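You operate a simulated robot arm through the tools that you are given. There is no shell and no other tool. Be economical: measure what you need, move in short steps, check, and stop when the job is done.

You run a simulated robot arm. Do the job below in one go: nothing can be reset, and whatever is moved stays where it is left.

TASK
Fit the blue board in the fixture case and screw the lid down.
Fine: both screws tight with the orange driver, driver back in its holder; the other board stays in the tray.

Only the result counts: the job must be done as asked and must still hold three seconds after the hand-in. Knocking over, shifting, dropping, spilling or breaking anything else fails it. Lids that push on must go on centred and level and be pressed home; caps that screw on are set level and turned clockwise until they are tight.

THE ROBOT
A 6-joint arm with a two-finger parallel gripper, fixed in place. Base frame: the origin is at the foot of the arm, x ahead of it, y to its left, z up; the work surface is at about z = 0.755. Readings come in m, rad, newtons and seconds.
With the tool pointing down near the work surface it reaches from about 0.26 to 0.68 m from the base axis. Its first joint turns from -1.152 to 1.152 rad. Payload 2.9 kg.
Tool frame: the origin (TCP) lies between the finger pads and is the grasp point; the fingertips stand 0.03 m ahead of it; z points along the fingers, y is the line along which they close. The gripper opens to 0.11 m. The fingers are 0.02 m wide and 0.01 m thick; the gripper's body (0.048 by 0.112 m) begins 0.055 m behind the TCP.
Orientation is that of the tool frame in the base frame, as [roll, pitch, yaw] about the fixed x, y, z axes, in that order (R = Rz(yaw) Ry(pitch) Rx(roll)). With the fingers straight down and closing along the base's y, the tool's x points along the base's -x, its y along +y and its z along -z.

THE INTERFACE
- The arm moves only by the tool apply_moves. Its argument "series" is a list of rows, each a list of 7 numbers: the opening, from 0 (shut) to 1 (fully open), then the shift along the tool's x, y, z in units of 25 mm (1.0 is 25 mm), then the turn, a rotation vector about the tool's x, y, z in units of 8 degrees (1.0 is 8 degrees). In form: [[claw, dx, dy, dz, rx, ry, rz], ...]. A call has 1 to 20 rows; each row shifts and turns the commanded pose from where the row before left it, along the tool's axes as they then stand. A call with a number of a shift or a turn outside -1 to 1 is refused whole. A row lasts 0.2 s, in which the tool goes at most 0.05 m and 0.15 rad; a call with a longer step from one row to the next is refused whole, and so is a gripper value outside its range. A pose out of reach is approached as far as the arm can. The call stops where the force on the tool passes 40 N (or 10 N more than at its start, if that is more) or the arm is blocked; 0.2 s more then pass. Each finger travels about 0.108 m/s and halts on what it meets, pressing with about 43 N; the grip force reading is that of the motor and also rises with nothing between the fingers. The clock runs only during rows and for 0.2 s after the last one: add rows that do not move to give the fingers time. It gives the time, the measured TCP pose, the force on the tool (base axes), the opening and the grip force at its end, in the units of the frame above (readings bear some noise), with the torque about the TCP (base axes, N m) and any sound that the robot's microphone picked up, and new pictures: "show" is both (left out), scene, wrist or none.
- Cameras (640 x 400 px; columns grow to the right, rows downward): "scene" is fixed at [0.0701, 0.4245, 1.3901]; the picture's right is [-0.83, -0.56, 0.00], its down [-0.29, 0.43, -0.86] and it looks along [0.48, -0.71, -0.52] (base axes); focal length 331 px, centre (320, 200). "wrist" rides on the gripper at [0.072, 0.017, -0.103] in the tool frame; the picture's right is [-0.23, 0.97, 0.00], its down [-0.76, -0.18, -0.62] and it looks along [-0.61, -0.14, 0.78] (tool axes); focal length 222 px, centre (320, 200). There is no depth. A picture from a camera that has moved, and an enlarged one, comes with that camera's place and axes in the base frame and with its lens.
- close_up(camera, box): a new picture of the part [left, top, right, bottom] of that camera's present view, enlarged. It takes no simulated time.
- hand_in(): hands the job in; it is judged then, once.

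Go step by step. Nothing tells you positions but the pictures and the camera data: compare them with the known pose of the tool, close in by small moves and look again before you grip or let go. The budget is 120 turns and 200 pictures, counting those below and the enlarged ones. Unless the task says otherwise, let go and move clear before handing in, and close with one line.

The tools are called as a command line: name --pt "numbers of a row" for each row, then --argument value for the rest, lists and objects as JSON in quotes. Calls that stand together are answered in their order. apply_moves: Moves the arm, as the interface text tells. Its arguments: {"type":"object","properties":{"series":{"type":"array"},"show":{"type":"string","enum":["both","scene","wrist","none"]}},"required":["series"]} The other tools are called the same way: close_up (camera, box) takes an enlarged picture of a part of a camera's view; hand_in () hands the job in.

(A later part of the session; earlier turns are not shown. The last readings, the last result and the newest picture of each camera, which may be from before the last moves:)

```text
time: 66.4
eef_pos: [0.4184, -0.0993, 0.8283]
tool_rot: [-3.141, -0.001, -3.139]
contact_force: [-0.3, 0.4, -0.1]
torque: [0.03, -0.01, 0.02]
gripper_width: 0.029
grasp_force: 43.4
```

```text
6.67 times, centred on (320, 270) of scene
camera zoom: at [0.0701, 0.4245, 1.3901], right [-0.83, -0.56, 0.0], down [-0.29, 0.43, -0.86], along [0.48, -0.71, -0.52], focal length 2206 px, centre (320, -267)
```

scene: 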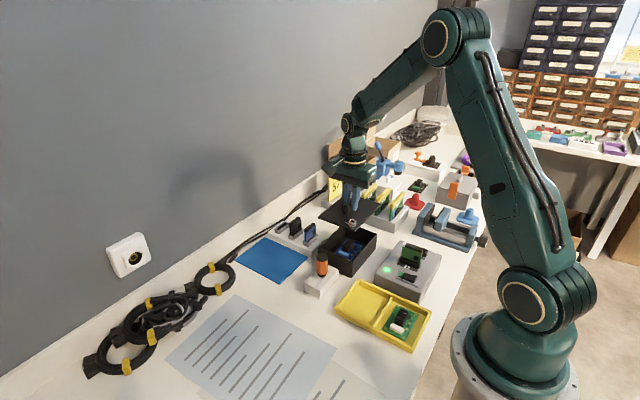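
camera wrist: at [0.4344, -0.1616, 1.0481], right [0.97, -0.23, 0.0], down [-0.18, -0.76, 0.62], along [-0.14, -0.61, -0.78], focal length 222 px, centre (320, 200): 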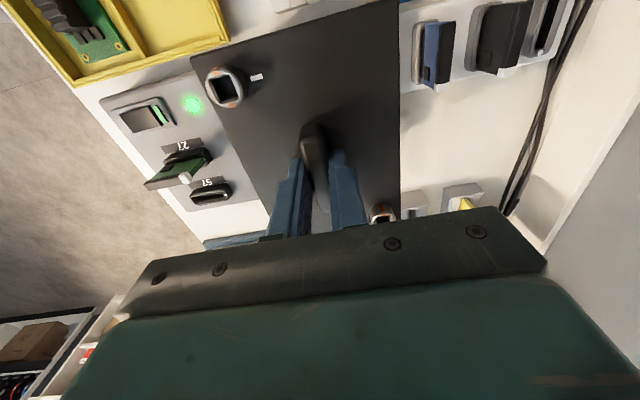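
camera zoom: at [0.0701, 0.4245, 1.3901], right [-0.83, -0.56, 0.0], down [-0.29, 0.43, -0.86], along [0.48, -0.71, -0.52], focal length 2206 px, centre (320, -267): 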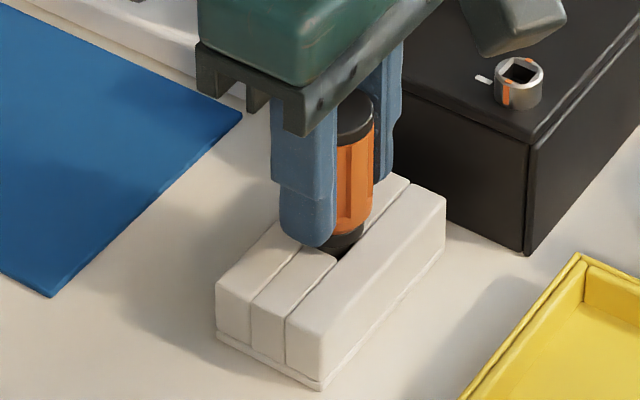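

Held at 29 mm. I'll lift it straight out of the holder.

apply_moves --pt "0 0 0 -0.2 0 0 0" --pt "0 0 0 -0.4 0 0 0" --pt "0 0 0 -0.6 0 0 0" --pt "0 0 0 -0.8 0 0 0" --pt "0 0 0 -0.8 0 0 0" --pt "0 0 0 -0.8 0 0 0" --pt "0 0 0 -0.4 0 0 0" --pt "0 0 0 0 0 0 0" --show "none"

close_up --camera "wrist" --box '[250, 80, 390, 230]'

close_up --camera "scene" --box '[290, 200, 360, 290]'

```text
time: 68.2
eef_pos: [0.4182, -0.1001, 0.928]
tool_rot: [-3.141, 0.0, -3.14]
contact_force: [-0.6, -0.3, -1.0]
torque: [0.02, 0.02, -0.02]
gripper_width: 0.0287
grasp_force: 43.2
```

```text
2.67 times, centred on (320, 155) of wrist
camera zoom: at [0.3441, -0.0827, 1.0288], right [0.23, 0.97, 0.0], down [0.76, -0.18, 0.62], along [0.61, -0.14, -0.78], focal length 592 px, centre (320, 320)
```

zoom: 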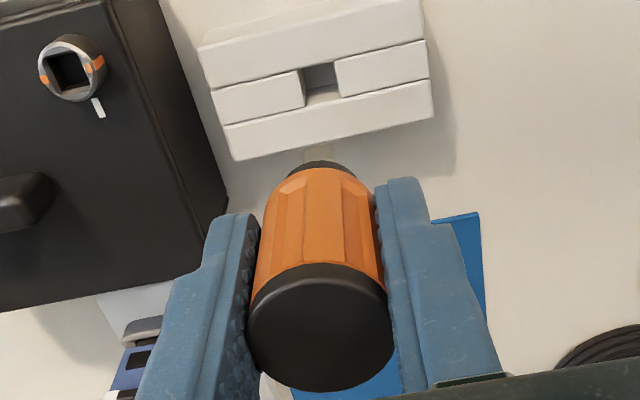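

```text
4.44 times, centred on (325, 245) of scene
camera zoom: at [0.0701, 0.4245, 1.3901], right [-0.83, -0.56, 0.0], down [-0.29, 0.43, -0.86], along [0.48, -0.71, -0.52], focal length 1471 px, centre (298, 0)
```

zoom: 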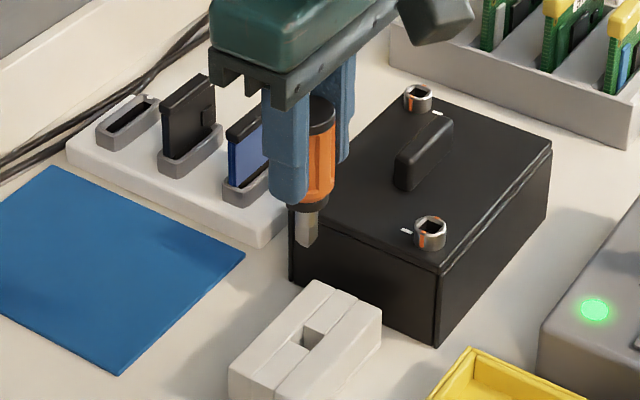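

The driver is out, showing a square bit about 25 mm long. I'll zoom in on the bit and on the socket to compare square orientations.

close_up --camera "scene" --box '[315, 238, 345, 262]'

close_up --camera "wrist" --box '[255, 85, 295, 125]'

close_up --camera "scene" --box '[375, 215, 405, 265]'

```text
16.00 times, centred on (330, 250) of scene
camera zoom: at [0.0701, 0.4245, 1.3901], right [-0.83, -0.56, 0.0], down [-0.29, 0.43, -0.86], along [0.48, -0.71, -0.52], focal length 5295 px, centre (160, -600)
```

zoom: 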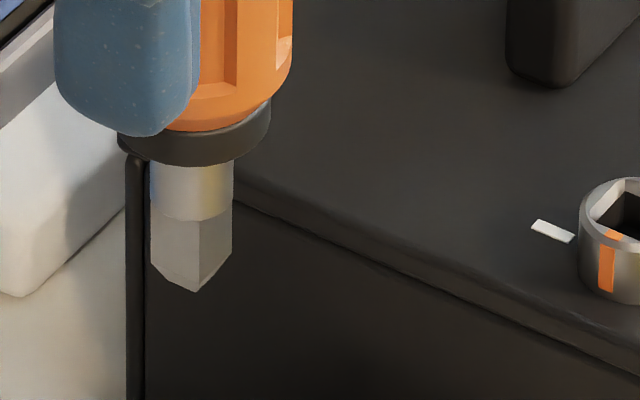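

```text
10.00 times, centred on (275, 105) of wrist
camera zoom: at [0.3441, -0.0827, 1.0288], right [0.23, 0.97, 0.0], down [0.76, -0.18, 0.62], along [0.61, -0.14, -0.78], focal length 2221 px, centre (770, 1150)
```

zoom: 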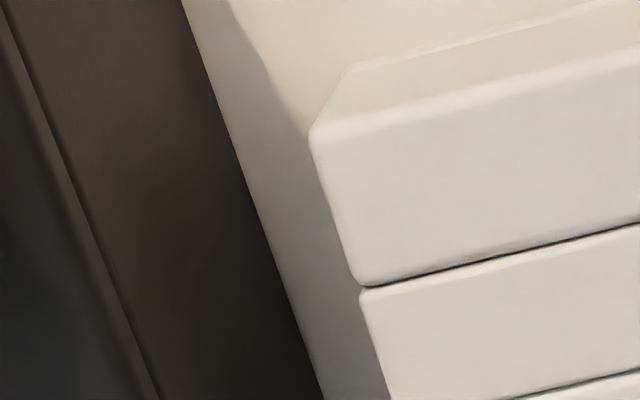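

```text
8.00 times, centred on (390, 240) of scene
camera zoom: at [0.0701, 0.4245, 1.3901], right [-0.83, -0.56, 0.0], down [-0.29, 0.43, -0.86], along [0.48, -0.71, -0.52], focal length 2647 px, centre (-240, -120)
```

zoom: 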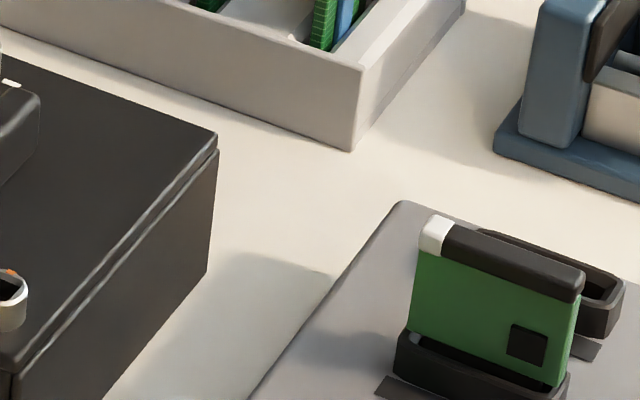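

I'll zoom on the socket in the wrist view at the right place, and on the socket in the scene view.

close_up --camera "wrist" --box '[208, 86, 248, 126]'

close_up --camera "scene" --box '[344, 242, 368, 262]'

```text
10.00 times, centred on (228, 106) of wrist
camera zoom: at [0.3441, -0.0827, 1.0288], right [0.23, 0.97, 0.0], down [0.76, -0.18, 0.62], along [0.61, -0.14, -0.78], focal length 2221 px, centre (1240, 1140)
```

zoom: 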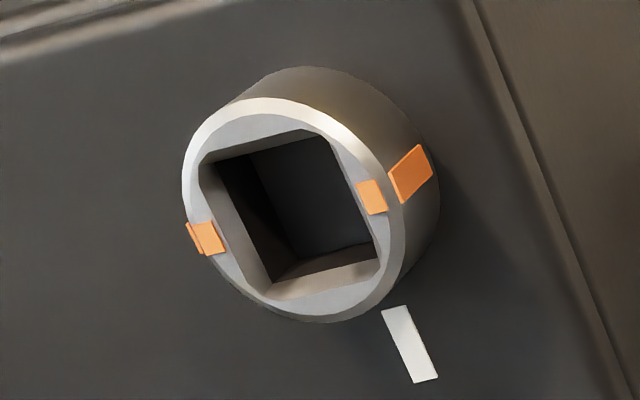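

```text
16.00 times, centred on (356, 252) of scene
camera zoom: at [0.0701, 0.4245, 1.3901], right [-0.83, -0.56, 0.0], down [-0.29, 0.43, -0.86], along [0.48, -0.71, -0.52], focal length 5295 px, centre (-256, -632)
```

zoom: 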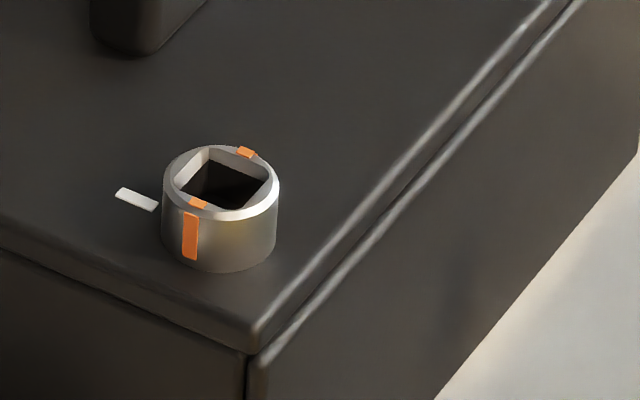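

The ticks are exactly 90° from the white mark, the socket square is turned only about −2°, and the bit is near-aligned. I'll move the bit over the first screw and compare.

apply_moves --pt "0 0.25 -0.5 -0.2 0 0 0" --pt "0 0.35 -0.8 0 0 0 0" --pt "0 0.35 -0.8 0 0 0 0" --pt "0 0.4 -0.96 0 0 0 0" --pt "0 0 0 0.4 0 0 0" --pt "0 0 0 0.4 0 0 0" --pt "0 0 0 0 0 0 0" --show "none"

close_up --camera "wrist" --box '[270, 80, 370, 180]'

close_up --camera "scene" --box '[336, 232, 372, 262]'

```text
time: 69.8
eef_pos: [0.3856, -0.1755, 0.9128]
tool_rot: [3.141, 0.001, -3.14]
contact_force: [0.1, 0.3, -0.3]
torque: [0.0, 0.01, 0.02]
gripper_width: 0.0285
grasp_force: 43.2
```

```text
4.00 times, centred on (320, 130) of wrist
camera zoom: at [0.3106, -0.1594, 1.0147], right [0.23, 0.97, 0.0], down [0.76, -0.18, 0.62], along [0.61, -0.14, -0.78], focal length 888 px, centre (320, 480)
```

zoom: 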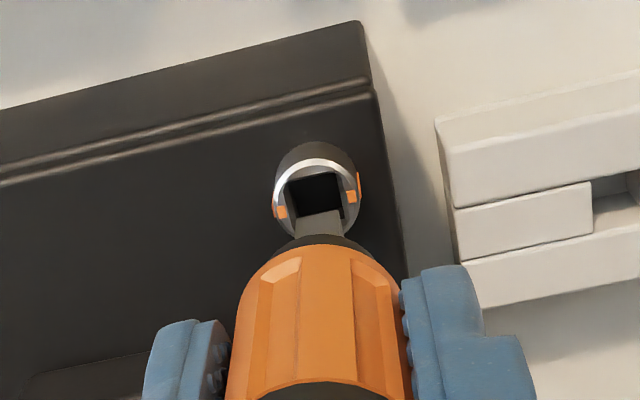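

```text
13.33 times, centred on (354, 247) of scene
camera zoom: at [0.0701, 0.4245, 1.3901], right [-0.83, -0.56, 0.0], down [-0.29, 0.43, -0.86], along [0.48, -0.71, -0.52], focal length 4412 px, centre (-133, -427)
```

zoom: 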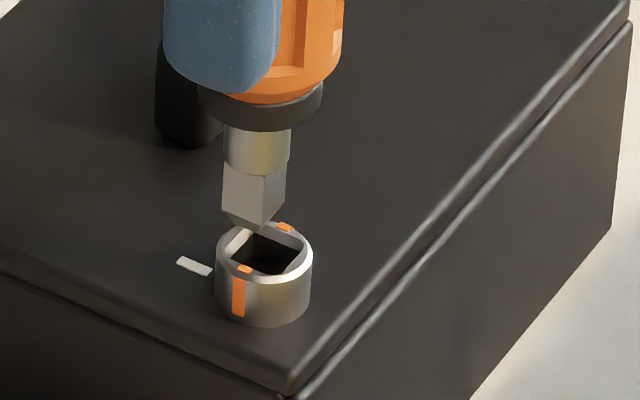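

The bit is just above the socket, slightly off. I'll zoom the wrist view for the other axis.

close_up --camera "wrist" --box '[300, 108, 340, 148]'

```text
10.00 times, centred on (320, 128) of wrist
camera zoom: at [0.3106, -0.1594, 1.0147], right [0.23, 0.97, 0.0], down [0.76, -0.18, 0.62], along [0.61, -0.14, -0.78], focal length 2221 px, centre (320, 920)
```

zoom: 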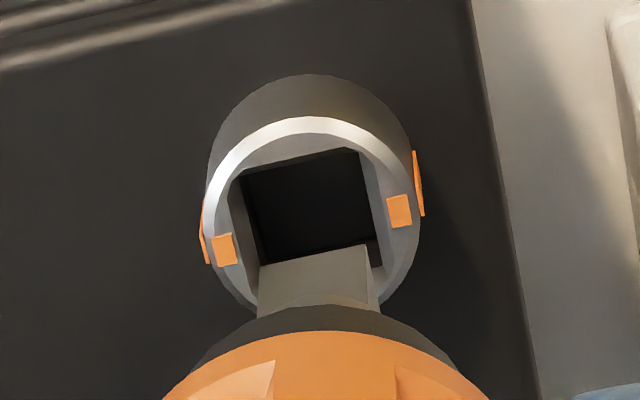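

Wrist and scene views agree: the screw is about 1.9 mm toward −x and 0.7 mm toward −y of the bit. I'll correct and lower 6 mm.

apply_moves --pt "0 0.076 -0.028 0.1 0 0 0" --pt "0 0 0 0.14 0 0 0" --pt "0 0 0 0 0 0 0" --pt "0 0 0 0 0 0 0" --show "none"

close_up --camera "wrist" --box '[300, 108, 340, 148]'

close_up --camera "scene" --box '[336, 232, 372, 262]'

```text
time: 70.8
eef_pos: [0.3821, -0.1757, 0.9071]
tool_rot: [-3.139, 0.0, -3.14]
contact_force: [0.9, 0.7, 0.1]
torque: [-0.02, -0.02, 0.0]
gripper_width: 0.0289
grasp_force: 42.9
```

```text
10.00 times, centred on (320, 128) of wrist
camera zoom: at [0.3078, -0.1593, 1.0085], right [0.23, 0.97, 0.0], down [0.76, -0.18, 0.62], along [0.61, -0.14, -0.78], focal length 2221 px, centre (320, 920)
```

zoom: 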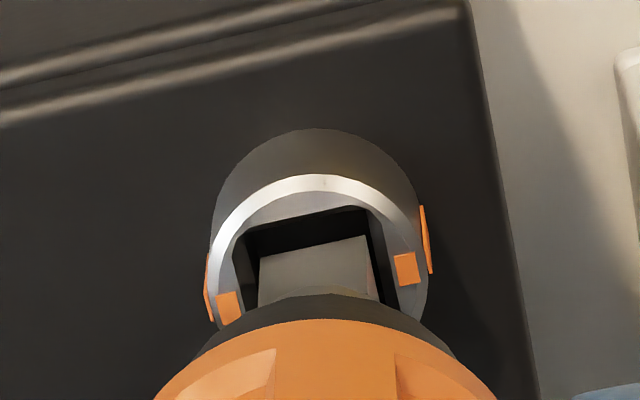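

```text
13.33 times, centred on (354, 247) of scene
camera zoom: at [0.0701, 0.4245, 1.3901], right [-0.83, -0.56, 0.0], down [-0.29, 0.43, -0.86], along [0.48, -0.71, -0.52], focal length 4412 px, centre (-133, -427)
```

zoom: 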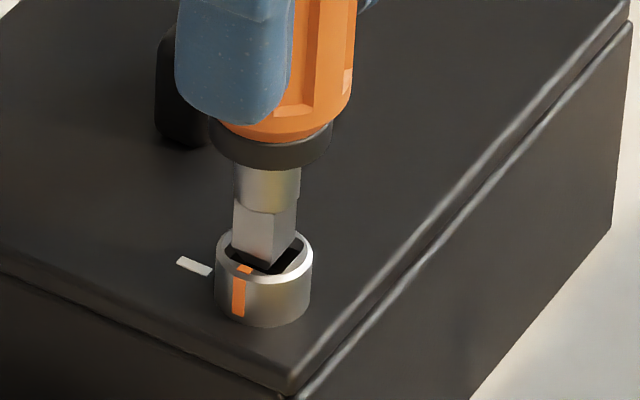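

The bit is lined up with the square hole. I'll nudge 0.4 mm toward −y and push down gently into the socket.

apply_moves --pt "0 0 -0.016 0.06 0 0 0" --pt "0 0 0 0.06 0 0 0" --pt "0 0 0 0.06 0 0 0" --pt "0 0 0 0 0 0 0" --show "none"

apply_moves --pt "0 0 0 0.06 0 0 0" --pt "0 0 0 0.06 0 0 0" --pt "0 0 0 0.06 0 0 0" --pt "0 0 0 0 0 0 0" --show "none"

close_up --camera "scene" --box '[336, 232, 372, 262]'

```text
time: 71.8
eef_pos: [0.3833, -0.1759, 0.9017]
tool_rot: [3.141, 0.001, -3.14]
contact_force: [0.2, 0.4, -0.7]
torque: [-0.01, 0.01, -0.03]
gripper_width: 0.0287
grasp_force: 43.4
```

```text
time: 72.8
eef_pos: [0.3832, -0.1765, 0.8987]
tool_rot: [-3.141, 0.004, -3.138]
contact_force: [-0.8, -0.4, 27.1]
torque: [-0.52, 0.1, 0.02]
gripper_width: 0.0285
grasp_force: 43.0
```

```text
13.33 times, centred on (354, 247) of scene
camera zoom: at [0.0698, 0.4247, 1.3901], right [-0.83, -0.56, 0.0], down [-0.29, 0.43, -0.86], along [0.48, -0.71, -0.52], focal length 4412 px, centre (-133, -427)
```

zoom: 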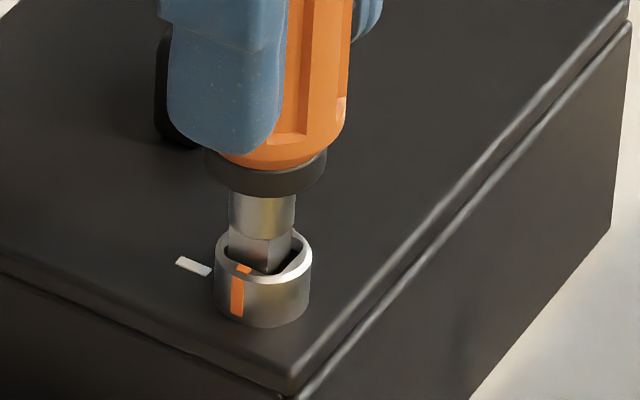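

27 N of resistance with the bit partly in. I'll check from the wrist whether it's bottomed or caught on an edge.

close_up --camera "wrist" --box '[300, 120, 340, 160]'

close_up --camera "scene" --box '[346, 244, 366, 260]'

```text
10.00 times, centred on (320, 140) of wrist
camera zoom: at [0.3086, -0.1593, 1.0004], right [0.23, 0.97, 0.0], down [0.76, -0.18, 0.63], along [0.61, -0.14, -0.78], focal length 2221 px, centre (320, 800)
```

zoom: 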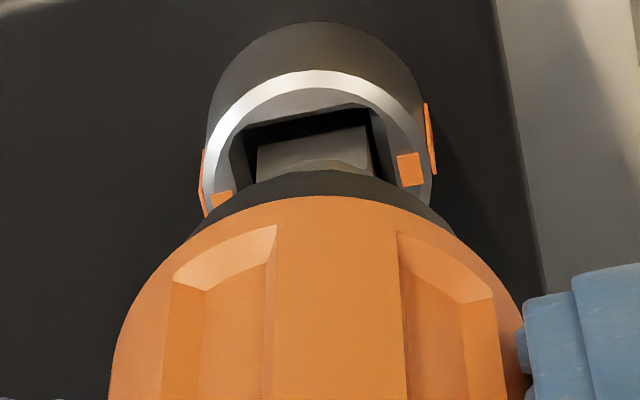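

```text
16.00 times, centred on (356, 252) of scene
camera zoom: at [0.0698, 0.4247, 1.3901], right [-0.83, -0.56, 0.0], down [-0.29, 0.43, -0.86], along [0.48, -0.71, -0.52], focal length 5295 px, centre (-256, -632)
```

zoom: 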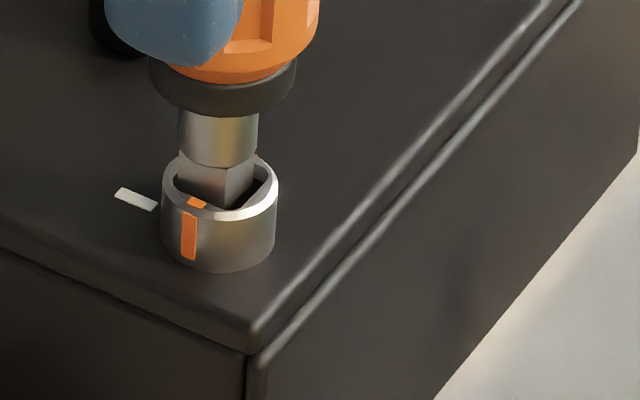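

The bit sits against the +x/+y side of the hole with slack on the other side, so it's catching the edge. I'll lift 3 mm, shift about 1 mm toward −x and 0.5 mm toward −y, and try again.

apply_moves --pt "0 0 0 -0.14 0 0 0" --pt "0 0.04 -0.02 0 0 0 0" --pt "0 0 0 0.08 0 0 0" --pt "0 0 0 0.06 0 0 0" --pt "0 0 0 0.04 0 0 0" --pt "0 0 0 0 0 0 0" --show "none"

close_up --camera "wrist" --box '[300, 120, 340, 160]'

close_up --camera "scene" --box '[346, 244, 366, 260]'

```text
time: 74.2
eef_pos: [0.3811, -0.1755, 0.8964]
tool_rot: [-3.14, 0.0, 3.141]
contact_force: [-4.4, -2.2, 15.3]
torque: [-0.5, 0.3, 0.02]
gripper_width: 0.0285
grasp_force: 43.1
```

```text
10.00 times, centred on (320, 140) of wrist
camera zoom: at [0.3074, -0.1597, 0.9992], right [0.23, 0.97, 0.0], down [0.76, -0.18, 0.62], along [0.61, -0.14, -0.78], focal length 2221 px, centre (320, 800)
```

zoom: 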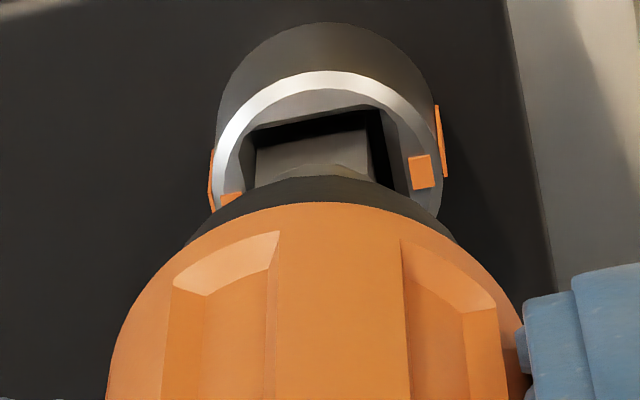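

```text
16.00 times, centred on (356, 252) of scene
camera zoom: at [0.0699, 0.4245, 1.3901], right [-0.83, -0.56, 0.0], down [-0.29, 0.43, -0.86], along [0.48, -0.71, -0.52], focal length 5295 px, centre (-256, -632)
```

zoom: 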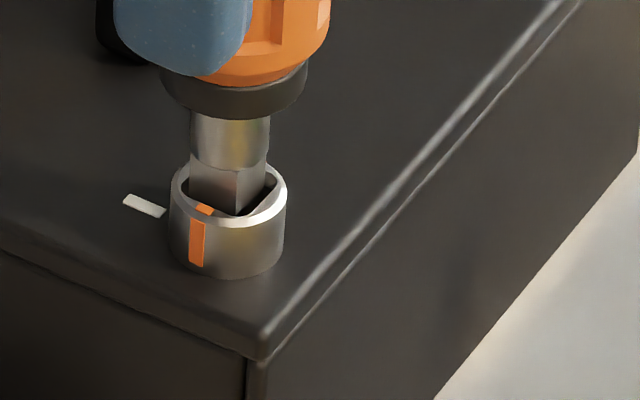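

The lid has shifted by a millimetre or two because the bit was already inside when I moved sideways. I'll look at the whole lid to see how much.

close_up --camera "scene" --box '[325, 220, 375, 270]'

close_up --camera "scene" --box '[320, 205, 400, 255]'

```text
8.00 times, centred on (350, 245) of scene
camera zoom: at [0.0699, 0.4245, 1.3901], right [-0.83, -0.56, 0.0], down [-0.29, 0.43, -0.86], along [0.48, -0.71, -0.52], focal length 2647 px, centre (80, -160)
```

zoom: 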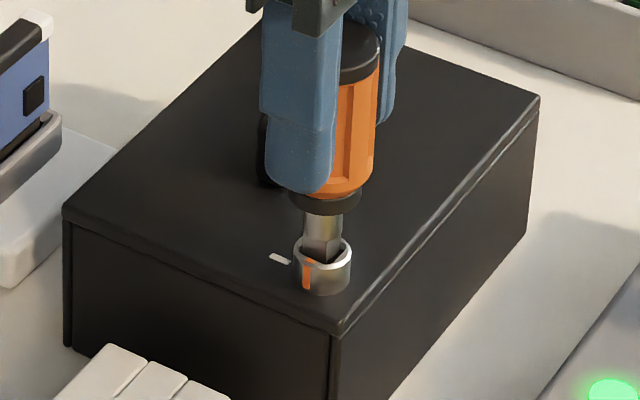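

```text
8.00 times, centred on (360, 230) of scene
camera zoom: at [0.0699, 0.4245, 1.3901], right [-0.83, -0.56, 0.0], down [-0.29, 0.43, -0.86], along [0.48, -0.71, -0.52], focal length 2647 px, centre (0, -40)
```

zoom: 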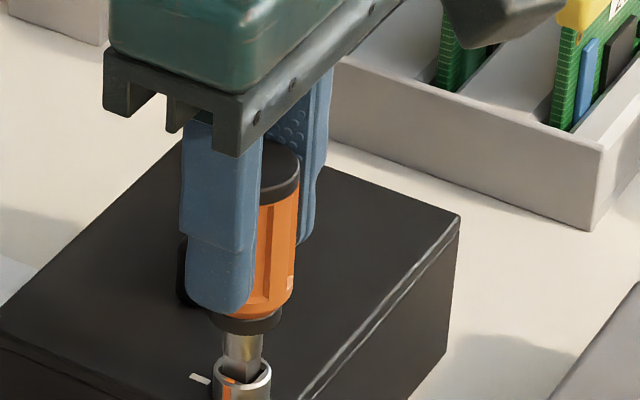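

The lid has turned slightly: its (−x,+y) corner moved about 2 mm. With the bit still inside the socket I'll ease the pressure and nudge the lid back toward +x.

apply_moves --pt "0 0 0 -0.06 0 0 0" --pt "0 -0.06 0 0 0 0 0" --pt "0 -0.06 0 0 0 0 0" --pt "0 0 0 0 0 0 0" --show "none"

close_up --camera "scene" --box '[325, 220, 375, 270]'

close_up --camera "wrist" --box '[300, 120, 340, 160]'

```text
time: 75.2
eef_pos: [0.3844, -0.1758, 0.8983]
tool_rot: [-3.141, -0.001, -3.139]
contact_force: [-3.6, 0.1, -0.5]
torque: [0.09, 0.25, 0.03]
gripper_width: 0.0287
grasp_force: 43.1
```

```text
8.00 times, centred on (350, 245) of scene
camera zoom: at [0.0701, 0.4245, 1.3901], right [-0.83, -0.56, 0.0], down [-0.29, 0.43, -0.86], along [0.48, -0.71, -0.52], focal length 2647 px, centre (80, -160)
```

zoom: 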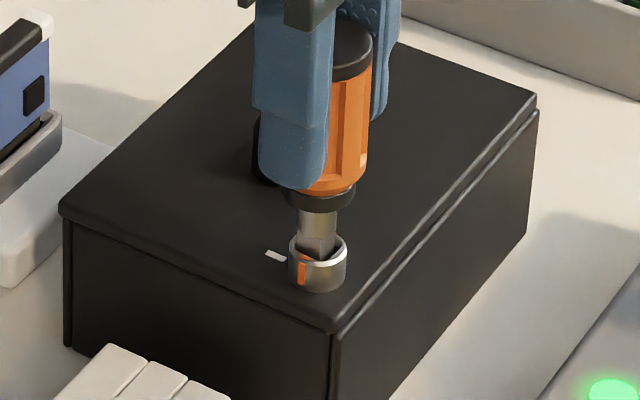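

```text
10.00 times, centred on (320, 140) of wrist
camera zoom: at [0.3103, -0.1596, 1.0001], right [0.23, 0.97, 0.0], down [0.76, -0.18, 0.62], along [0.61, -0.14, -0.78], focal length 2221 px, centre (320, 800)
```

zoom: 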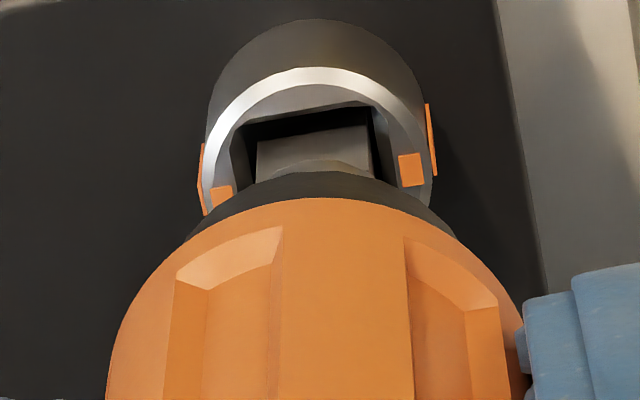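

The lid is nearly back to its seated position. I'll trim it, press the driver down, and start turning clockwise slowly.

apply_moves --pt "0 0.03 0 0 0 0 0" --pt "0 0 0 0.06 0 0 0" --pt "0 0 0 0.03 0 0 0" --pt "0 0 0 0 0 0 0" --show "none"

apply_moves --pt "0 0 0 0 0 0 0.4" --pt "0 0 0 0 0 0 0.4" --pt "0 0 0 0 0 0 0.4" --pt "0 0 0 0 0 0 0.4" --pt "0 0 0 0 0 0 0.4" --pt "0 0 0 0 0 0 0" --show "none"

close_up --camera "scene" --box '[325, 220, 375, 270]'

```text
time: 76.2
eef_pos: [0.3859, -0.1769, 0.8978]
tool_rot: [3.141, 0.003, -3.141]
contact_force: [-1.5, -1.2, 4.4]
torque: [-0.28, 0.22, 0.02]
gripper_width: 0.0286
grasp_force: 43.1
```

```text
time: 77.6
eef_pos: [0.3822, -0.1754, 0.8954]
tool_rot: [-3.141, 0.0, 2.861]
contact_force: [0.4, -0.8, -0.8]
torque: [-0.06, 0.0, -0.04]
gripper_width: 0.0285
grasp_force: 43.2
```

```text
8.00 times, centred on (350, 245) of scene
camera zoom: at [0.0701, 0.4245, 1.3901], right [-0.83, -0.56, 0.0], down [-0.29, 0.43, -0.86], along [0.48, -0.71, -0.52], focal length 2647 px, centre (80, -160)
```

zoom: 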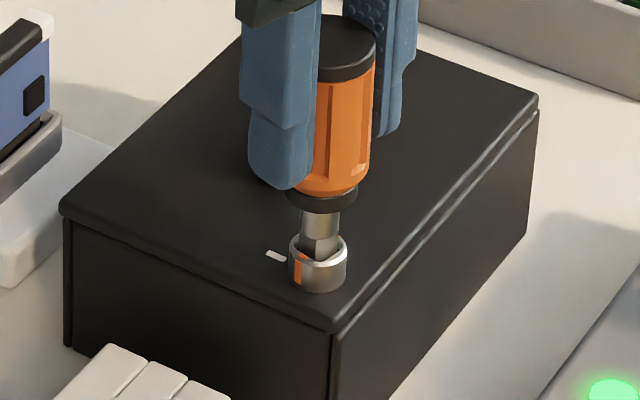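

The vertical load vanished after 16° of turn, so the bit likely found the square. I'll press down further.

apply_moves --pt "0 0 0 0.04 0 0 0" --pt "0 0 0 0.04 0 0 0" --pt "0 0 0 0.04 0 0 0" --pt "0 0 0 0 0 0 0" --show "none"

close_up --camera "scene" --box '[346, 244, 366, 260]'

close_up --camera "wrist" --box '[295, 115, 345, 165]'

```text
time: 78.6
eef_pos: [0.3842, -0.1765, 0.8938]
tool_rot: [3.141, 0.003, 2.864]
contact_force: [-2.4, 3.5, 23.1]
torque: [0.16, 0.18, -0.01]
gripper_width: 0.0283
grasp_force: 43.4
```

```text
16.00 times, centred on (356, 252) of scene
camera zoom: at [0.0698, 0.4247, 1.39], right [-0.83, -0.56, 0.0], down [-0.29, 0.43, -0.86], along [0.48, -0.71, -0.52], focal length 5295 px, centre (-256, -632)
```

zoom: 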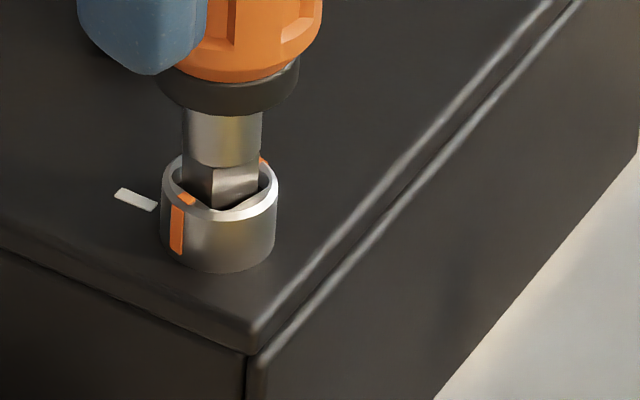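

```text
8.00 times, centred on (320, 140) of wrist
camera zoom: at [0.3171, -0.1406, 0.9954], right [0.49, 0.87, 0.0], down [0.68, -0.38, 0.63], along [0.55, -0.3, -0.78], focal length 1777 px, centre (320, 680)
```

zoom: 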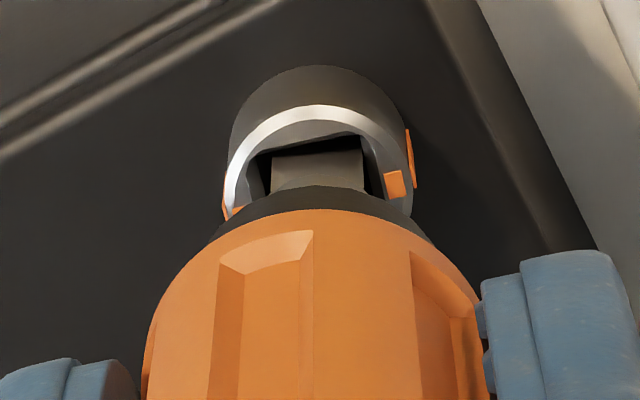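

The screw's tick is moving toward the white mark and the lid is back in place. I'll continue turning clockwise while keeping pressure.

apply_moves --pt "0 0 0 0 0 0 0.5" --pt "0 0 0 0 0 0 0.5" --pt "0 0 0 0 0 0 0.5" --pt "0 0 0 0 0 0 0.5" --pt "0 0 0 0 0 0 0.5" --pt "0 0 0 0 0 0 0.5" --pt "0 0 0 0 0 0 0" --show "none"

close_up --camera "scene" --box '[336, 236, 366, 260]'

```text
time: 80.2
eef_pos: [0.3853, -0.1774, 0.8932]
tool_rot: [-3.14, 0.002, 2.444]
contact_force: [1.7, 0.6, 24.6]
torque: [-0.03, -0.08, 0.01]
gripper_width: 0.0283
grasp_force: 43.2
```

```text
16.00 times, centred on (351, 248) of scene
camera zoom: at [0.0699, 0.4246, 1.3901], right [-0.83, -0.56, 0.0], down [-0.29, 0.43, -0.86], along [0.48, -0.71, -0.52], focal length 5295 px, centre (-176, -568)
```

zoom: 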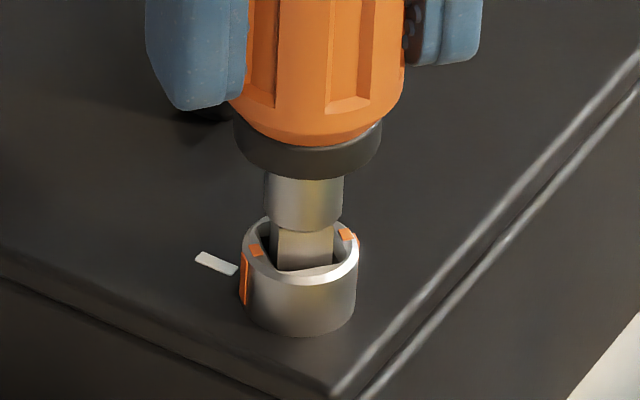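

Working well. I'll keep turning in the same way and watch for torque or a sound.

apply_moves --pt "0 0 0 0 0 0 0.5" --pt "0 0 0 0 0 0 0.5" --pt "0 0 0 0 0 0 0.5" --pt "0 0 0 0 0 0 0.5" --pt "0 0 0 0 0 0 0.5" --pt "0 0 0 0 0 0 0.5" --pt "0 0 0 0 0 0 0.5" --pt "0 0 0 0 0 0 0.5" --pt "0 0 0 0 0 0 0" --show "none"

close_up --camera "scene" --box '[336, 236, 366, 260]'

```text
time: 82.2
eef_pos: [0.3835, -0.1783, 0.8922]
tool_rot: [-3.141, 0.001, 1.886]
contact_force: [2.0, -4.8, 22.8]
torque: [-0.28, -0.07, 0.05]
gripper_width: 0.0284
grasp_force: 43.0
```

```text
16.00 times, centred on (351, 248) of scene
camera zoom: at [0.0699, 0.4245, 1.3901], right [-0.83, -0.56, 0.0], down [-0.29, 0.43, -0.86], along [0.48, -0.71, -0.52], focal length 5295 px, centre (-176, -568)
```

zoom: 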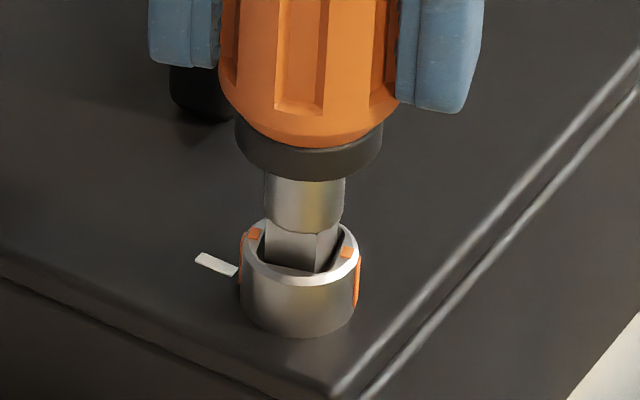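

The tick is about 15° short of the mark and there's still little torque. Continuing.

apply_moves --pt "0 0 0 0 0 0 0.4" --pt "0 0 0 0 0 0 0.4" --pt "0 0 0 0 0 0 0.4" --pt "0 0 0 0 0 0 0.4" --pt "0 0 0 0 0 0 0.4" --pt "0 0 0 0 0 0 0" --show "none"

close_up --camera "scene" --box '[336, 236, 366, 260]'

```text
time: 83.6
eef_pos: [0.383, -0.176, 0.8932]
tool_rot: [-3.141, -0.002, 1.605]
contact_force: [-4.3, -6.5, 27.3]
torque: [-0.47, 0.33, 0.05]
gripper_width: 0.0287
grasp_force: 43.1
```

```text
16.00 times, centred on (351, 248) of scene
camera zoom: at [0.0697, 0.4245, 1.3901], right [-0.83, -0.56, 0.0], down [-0.29, 0.43, -0.86], along [0.48, -0.71, -0.52], focal length 5295 px, centre (-176, -568)
```

zoom: 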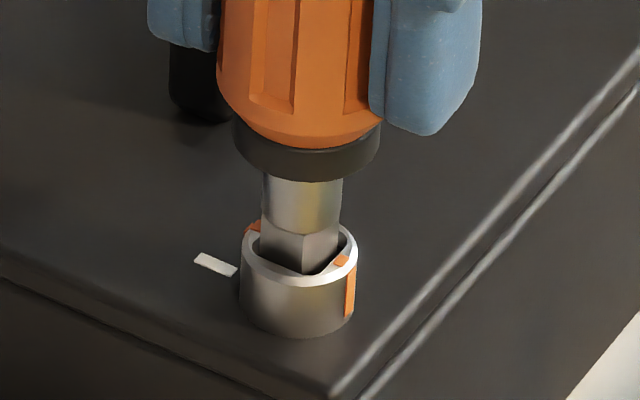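

Tick nearly aligned with the mark, still no tightening torque. I'll turn a further 16° and see.

apply_moves --pt "0 0 0 0 0 0 0.4" --pt "0 0 0 0 0 0 0.4" --pt "0 0 0 0 0 0 0.4" --pt "0 0 0 0 0 0 0.4" --pt "0 0 0 0 0 0 0.4" --pt "0 0 0 0 0 0 0" --show "none"

close_up --camera "scene" --box '[336, 236, 366, 260]'

```text
time: 85.0
eef_pos: [0.3847, -0.1771, 0.8935]
tool_rot: [-3.139, 0.0, 1.327]
contact_force: [-6.5, -6.1, 14.6]
torque: [-0.48, 0.37, 0.42]
gripper_width: 0.0283
grasp_force: 43.7
```

```text
16.00 times, centred on (351, 248) of scene
camera zoom: at [0.0698, 0.4245, 1.3901], right [-0.83, -0.56, 0.0], down [-0.29, 0.43, -0.86], along [0.48, -0.71, -0.52], focal length 5295 px, centre (-176, -568)
```

zoom: 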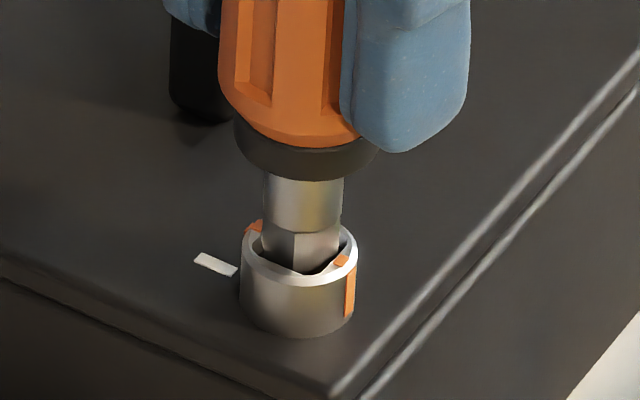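

The ring stopped at the mark and torque rose to 0.42 N·m, so it has hit its stop. One small extra turn to confirm it's tight.

apply_moves --pt "0 0 0 0 0 0 0.4" --pt "0 0 0 0 0 0 0.4" --pt "0 0 0 0 0 0 0" --show "none"

close_up --camera "scene" --box '[336, 236, 366, 260]'

```text
time: 85.8
eef_pos: [0.3833, -0.176, 0.8933]
tool_rot: [-3.138, -0.001, 1.215]
contact_force: [-5.4, -0.8, 2.8]
torque: [-0.12, 0.58, 0.48]
gripper_width: 0.0286
grasp_force: 42.2
```

```text
16.00 times, centred on (351, 248) of scene
camera zoom: at [0.07, 0.4245, 1.3901], right [-0.83, -0.56, 0.0], down [-0.29, 0.43, -0.86], along [0.48, -0.71, -0.52], focal length 5295 px, centre (-176, -568)
```

zoom: 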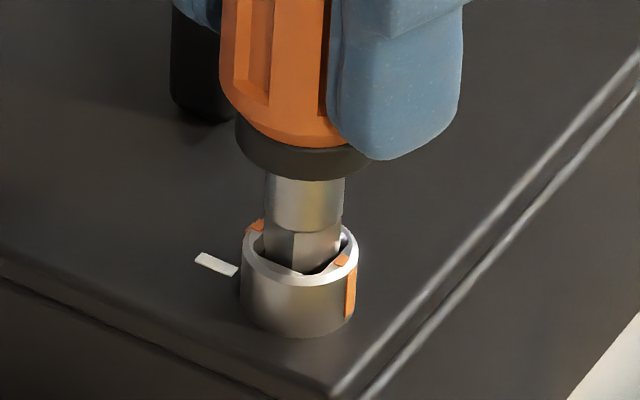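

Screw 1 is at its stop and the driver has begun slipping in the hand, so it's tight. I'll relax the twist, lift out, and rotate back for the second screw.

apply_moves --pt "0 0 0 0 0 0 -0.5" --pt "0 0 0 -0.2 0 0 0" --pt "0 0 0 -0.4 0 0 0" --pt "0 0 0 -0.7 0 0 0" --pt "0 0 0 -0.7 0 0 0" --pt "0 0 0 0 0 0 -0.9" --pt "0 0 0 0 0 0 -0.9" --pt "0 0 0 0 0 0 -0.9" --pt "0 0 0 0 0 0 -0.9" --pt "0 0 0 0 0 0 -0.9" --pt "0 0 0 0 0 0 -0.9" --pt "0 0 0 0 0 0 -0.9" --pt "0 0 0 0 0 0 -0.9" --pt "0 0 0 0 0 0 -0.9" --pt "0 0 0 0 0 0 -0.9" --pt "0 0 0 0 0 0 -0.9" --pt "0 0 0 0 0 0 -0.9" --pt "0 0 0 0 0 0 -0.9" --pt "0 0 0 0 0 0 -0.8" --pt "0 0 0 0 0 0 0" --show "none"

close_up --camera "scene" --box '[325, 215, 375, 265]'

close_up --camera "wrist" --box '[270, 80, 370, 180]'

```text
time: 90.0
eef_pos: [0.3838, -0.1771, 0.9439]
tool_rot: [-3.141, 0.002, 3.034]
contact_force: [-0.1, -0.8, -0.5]
torque: [-0.01, 0.06, -0.01]
gripper_width: 0.0287
grasp_force: 43.1
```

```text
8.00 times, centred on (350, 240) of scene
camera zoom: at [0.0701, 0.4245, 1.3901], right [-0.83, -0.56, 0.0], down [-0.29, 0.43, -0.86], along [0.48, -0.71, -0.52], focal length 2647 px, centre (80, -120)
```

zoom: 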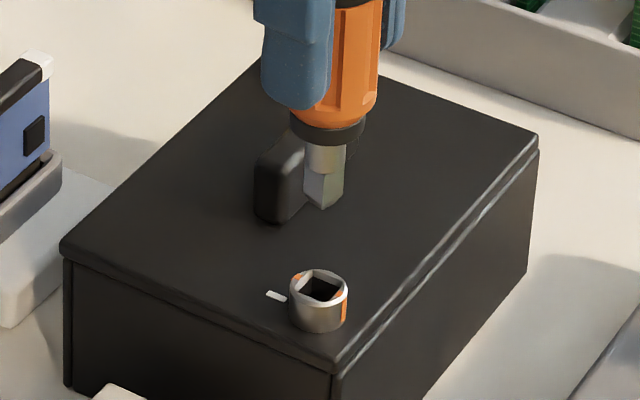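

```text
4.00 times, centred on (320, 130) of wrist
camera zoom: at [0.3118, -0.1525, 1.0449], right [0.33, 0.94, 0.0], down [0.74, -0.26, 0.62], along [0.59, -0.21, -0.78], focal length 888 px, centre (320, 480)
```

zoom: 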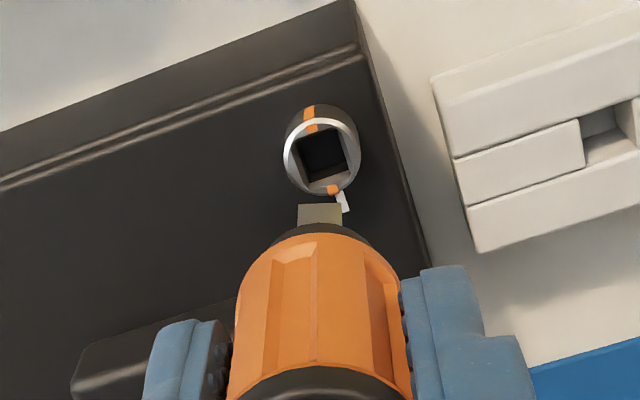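

The orange tick now meets the white mark on screw 1, and the lid is where it should be. I'll square the bit by 11° and carry it over to screw 2.

apply_moves --pt "0 0 0 0 0 0 -0.7" --pt "0 0 0 0 0 0 -0.7" --pt "0 -0.4 -0.75 0 0 0 0" --pt "0 -0.44 -0.84 0 0 0 0" --pt "0 -0.44 -0.83 0 0 0 0" --pt "0 -0.44 -0.83 0 0 0 0" --pt "0 -0.44 -0.82 0 0 0 0" --pt "0 -0.42 -0.82 0 0 0 0" --pt "0 0 0 0.5 0 0 0" --pt "0 0 0 0.5 0 0 0" --pt "0 0 0 0 0 0 0" --show "none"

close_up --camera "wrist" --box '[295, 100, 345, 150]'

close_up --camera "scene" --box '[332, 202, 368, 232]'

```text
time: 92.4
eef_pos: [0.4587, -0.2929, 0.9189]
tool_rot: [3.141, -0.001, -3.056]
contact_force: [-0.8, 0.6, -0.7]
torque: [0.0, -0.03, -0.04]
gripper_width: 0.0285
grasp_force: 42.9
```

```text
8.00 times, centred on (320, 125) of wrist
camera zoom: at [0.3835, -0.2823, 1.0203], right [0.14, 0.99, 0.0], down [0.77, -0.11, 0.62], along [0.62, -0.09, -0.78], focal length 1777 px, centre (320, 800)
```

zoom: 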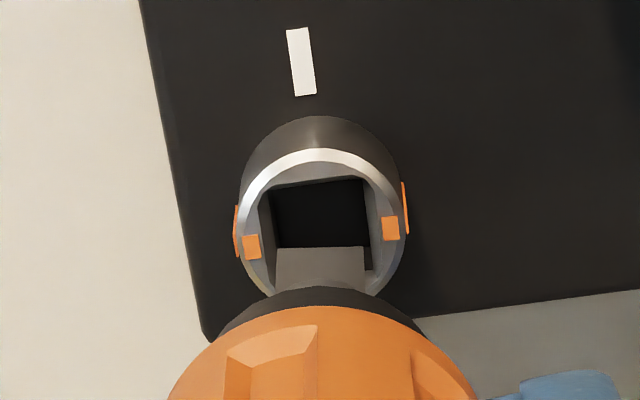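

```text
13.33 times, centred on (350, 217) of scene
camera zoom: at [0.0701, 0.4245, 1.3901], right [-0.83, -0.56, 0.0], down [-0.29, 0.43, -0.86], along [0.48, -0.71, -0.52], focal length 4412 px, centre (-80, -27)
```

zoom: 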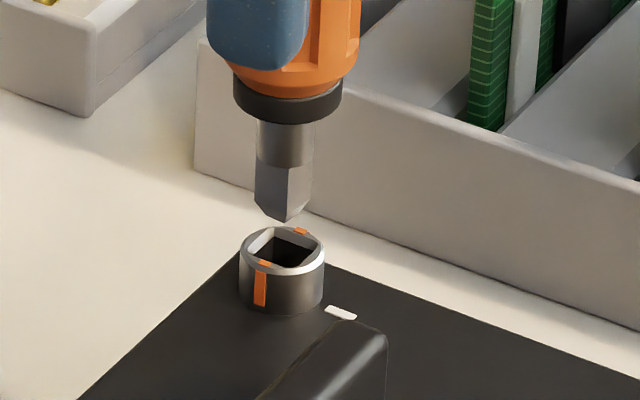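

The bit is about 1 mm off the second socket. I'll correct, square it a little more and lower 8 mm to compare.

apply_moves --pt "0 -0.036 -0.052 0.1 0 0 -0.4" --pt "0 0 0 0.12 0 0 0" --pt "0 0 0 0.1 0 0 0" --pt "0 0 0 0 0 0 0" --show "none"

close_up --camera "wrist" --box '[295, 100, 345, 150]'

close_up --camera "scene" --box '[332, 202, 368, 232]'

```text
time: 93.4
eef_pos: [0.4598, -0.2949, 0.91]
tool_rot: [3.141, -0.001, -3.0]
contact_force: [0.4, -0.1, -0.7]
torque: [0.02, 0.0, -0.01]
gripper_width: 0.0284
grasp_force: 42.8
```

```text
8.00 times, centred on (320, 125) of wrist
camera zoom: at [0.3838, -0.2879, 1.0118], right [0.09, 1.0, 0.0], down [0.78, -0.07, 0.62], along [0.62, -0.05, -0.78], focal length 1777 px, centre (320, 800)
```

zoom: 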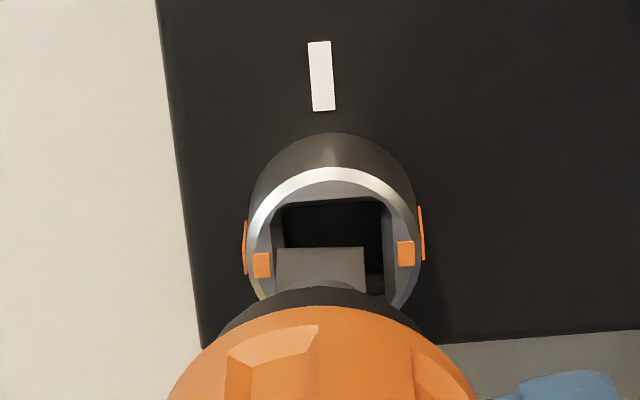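

```text
13.33 times, centred on (350, 217) of scene
camera zoom: at [0.0701, 0.4245, 1.3901], right [-0.83, -0.56, 0.0], down [-0.29, 0.43, -0.86], along [0.48, -0.71, -0.52], focal length 4412 px, centre (-80, -27)
```

zoom: 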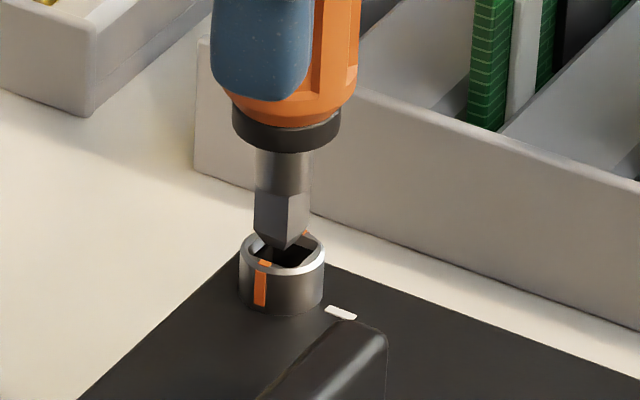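

Slightly overcorrected in y. I'll shift back 0.9 mm and lower 3 mm more.

apply_moves --pt "0 0.02 0.036 0.06 0 0 0" --pt "0 0 0 0.06 0 0 0" --pt "0 0 0 0 0 0 0" --show "none"

close_up --camera "wrist" --box '[300, 110, 340, 150]'

close_up --camera "scene" --box '[340, 210, 364, 230]'

```text
time: 94.2
eef_pos: [0.4594, -0.2938, 0.9074]
tool_rot: [-3.141, -0.001, -3.002]
contact_force: [0.1, -1.1, -0.9]
torque: [0.01, 0.01, -0.03]
gripper_width: 0.0283
grasp_force: 43.5
```

```text
10.00 times, centred on (320, 130) of wrist
camera zoom: at [0.3837, -0.2873, 1.0089], right [0.09, 1.0, 0.0], down [0.78, -0.07, 0.62], along [0.62, -0.05, -0.78], focal length 2221 px, centre (320, 900)
```

zoom: 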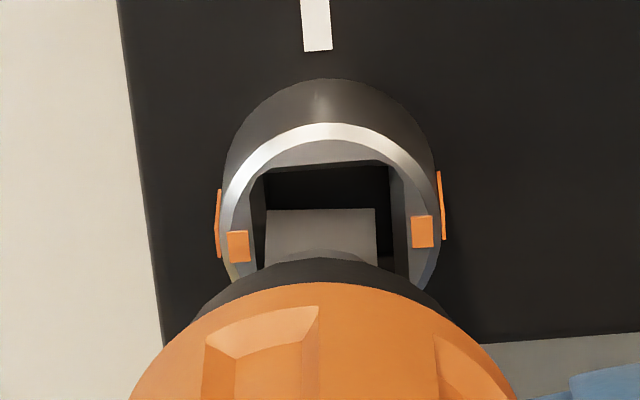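

```text
16.00 times, centred on (352, 220) of scene
camera zoom: at [0.0701, 0.4245, 1.3901], right [-0.83, -0.56, 0.0], down [-0.29, 0.43, -0.86], along [0.48, -0.71, -0.52], focal length 5295 px, centre (-192, -120)
```

zoom: 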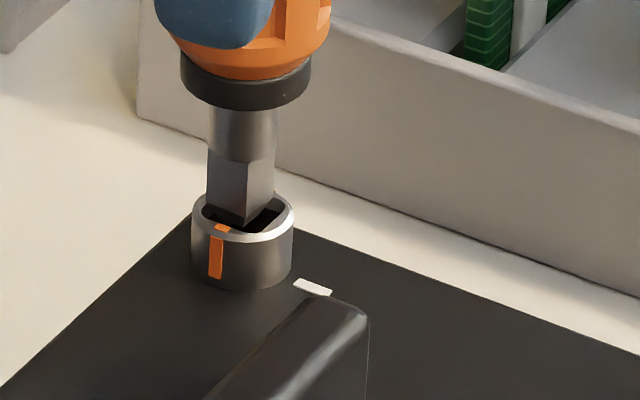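

Well aligned now. I'll lower into the socket in small steps.

apply_moves --pt "0 0 0.008 0.06 0 0 0" --pt "0 0 0 0.06 0 0 0" --pt "0 0 0 0.06 0 0 0" --pt "0 0 0 0.06 0 0 0" --pt "0 0 0 0 0 0 0" --show "none"

apply_moves --pt "0 0 0 0.06 0 0 0" --pt "0 0 0 0.06 0 0 0" --pt "0 0 0 0 0 0 0" --show "none"

close_up --camera "scene" --box '[340, 210, 364, 230]'

```text
time: 95.4
eef_pos: [0.458, -0.2923, 0.9002]
tool_rot: [3.14, 0.0, -3.0]
contact_force: [-2.7, -0.2, -0.1]
torque: [-0.02, 0.18, -0.03]
gripper_width: 0.0282
grasp_force: 43.1
```

```text
time: 96.2
eef_pos: [0.4586, -0.2938, 0.8998]
tool_rot: [-3.139, 0.002, -3.001]
contact_force: [-9.1, 4.9, 26.5]
torque: [0.34, 0.65, 0.05]
gripper_width: 0.0285
grasp_force: 43.0
```

```text
16.00 times, centred on (352, 220) of scene
camera zoom: at [0.0695, 0.4248, 1.39], right [-0.83, -0.56, 0.0], down [-0.29, 0.43, -0.86], along [0.48, -0.71, -0.52], focal length 5295 px, centre (-192, -120)
```

zoom: 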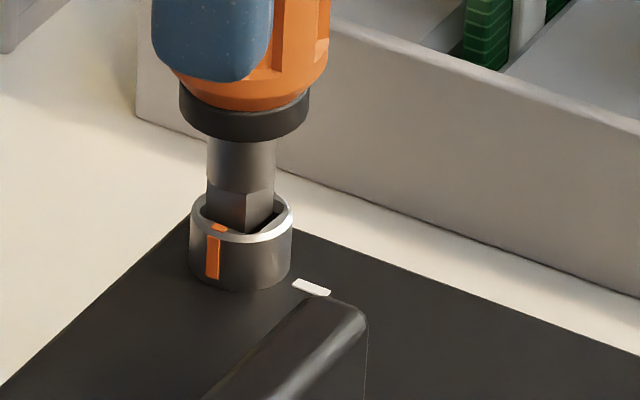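

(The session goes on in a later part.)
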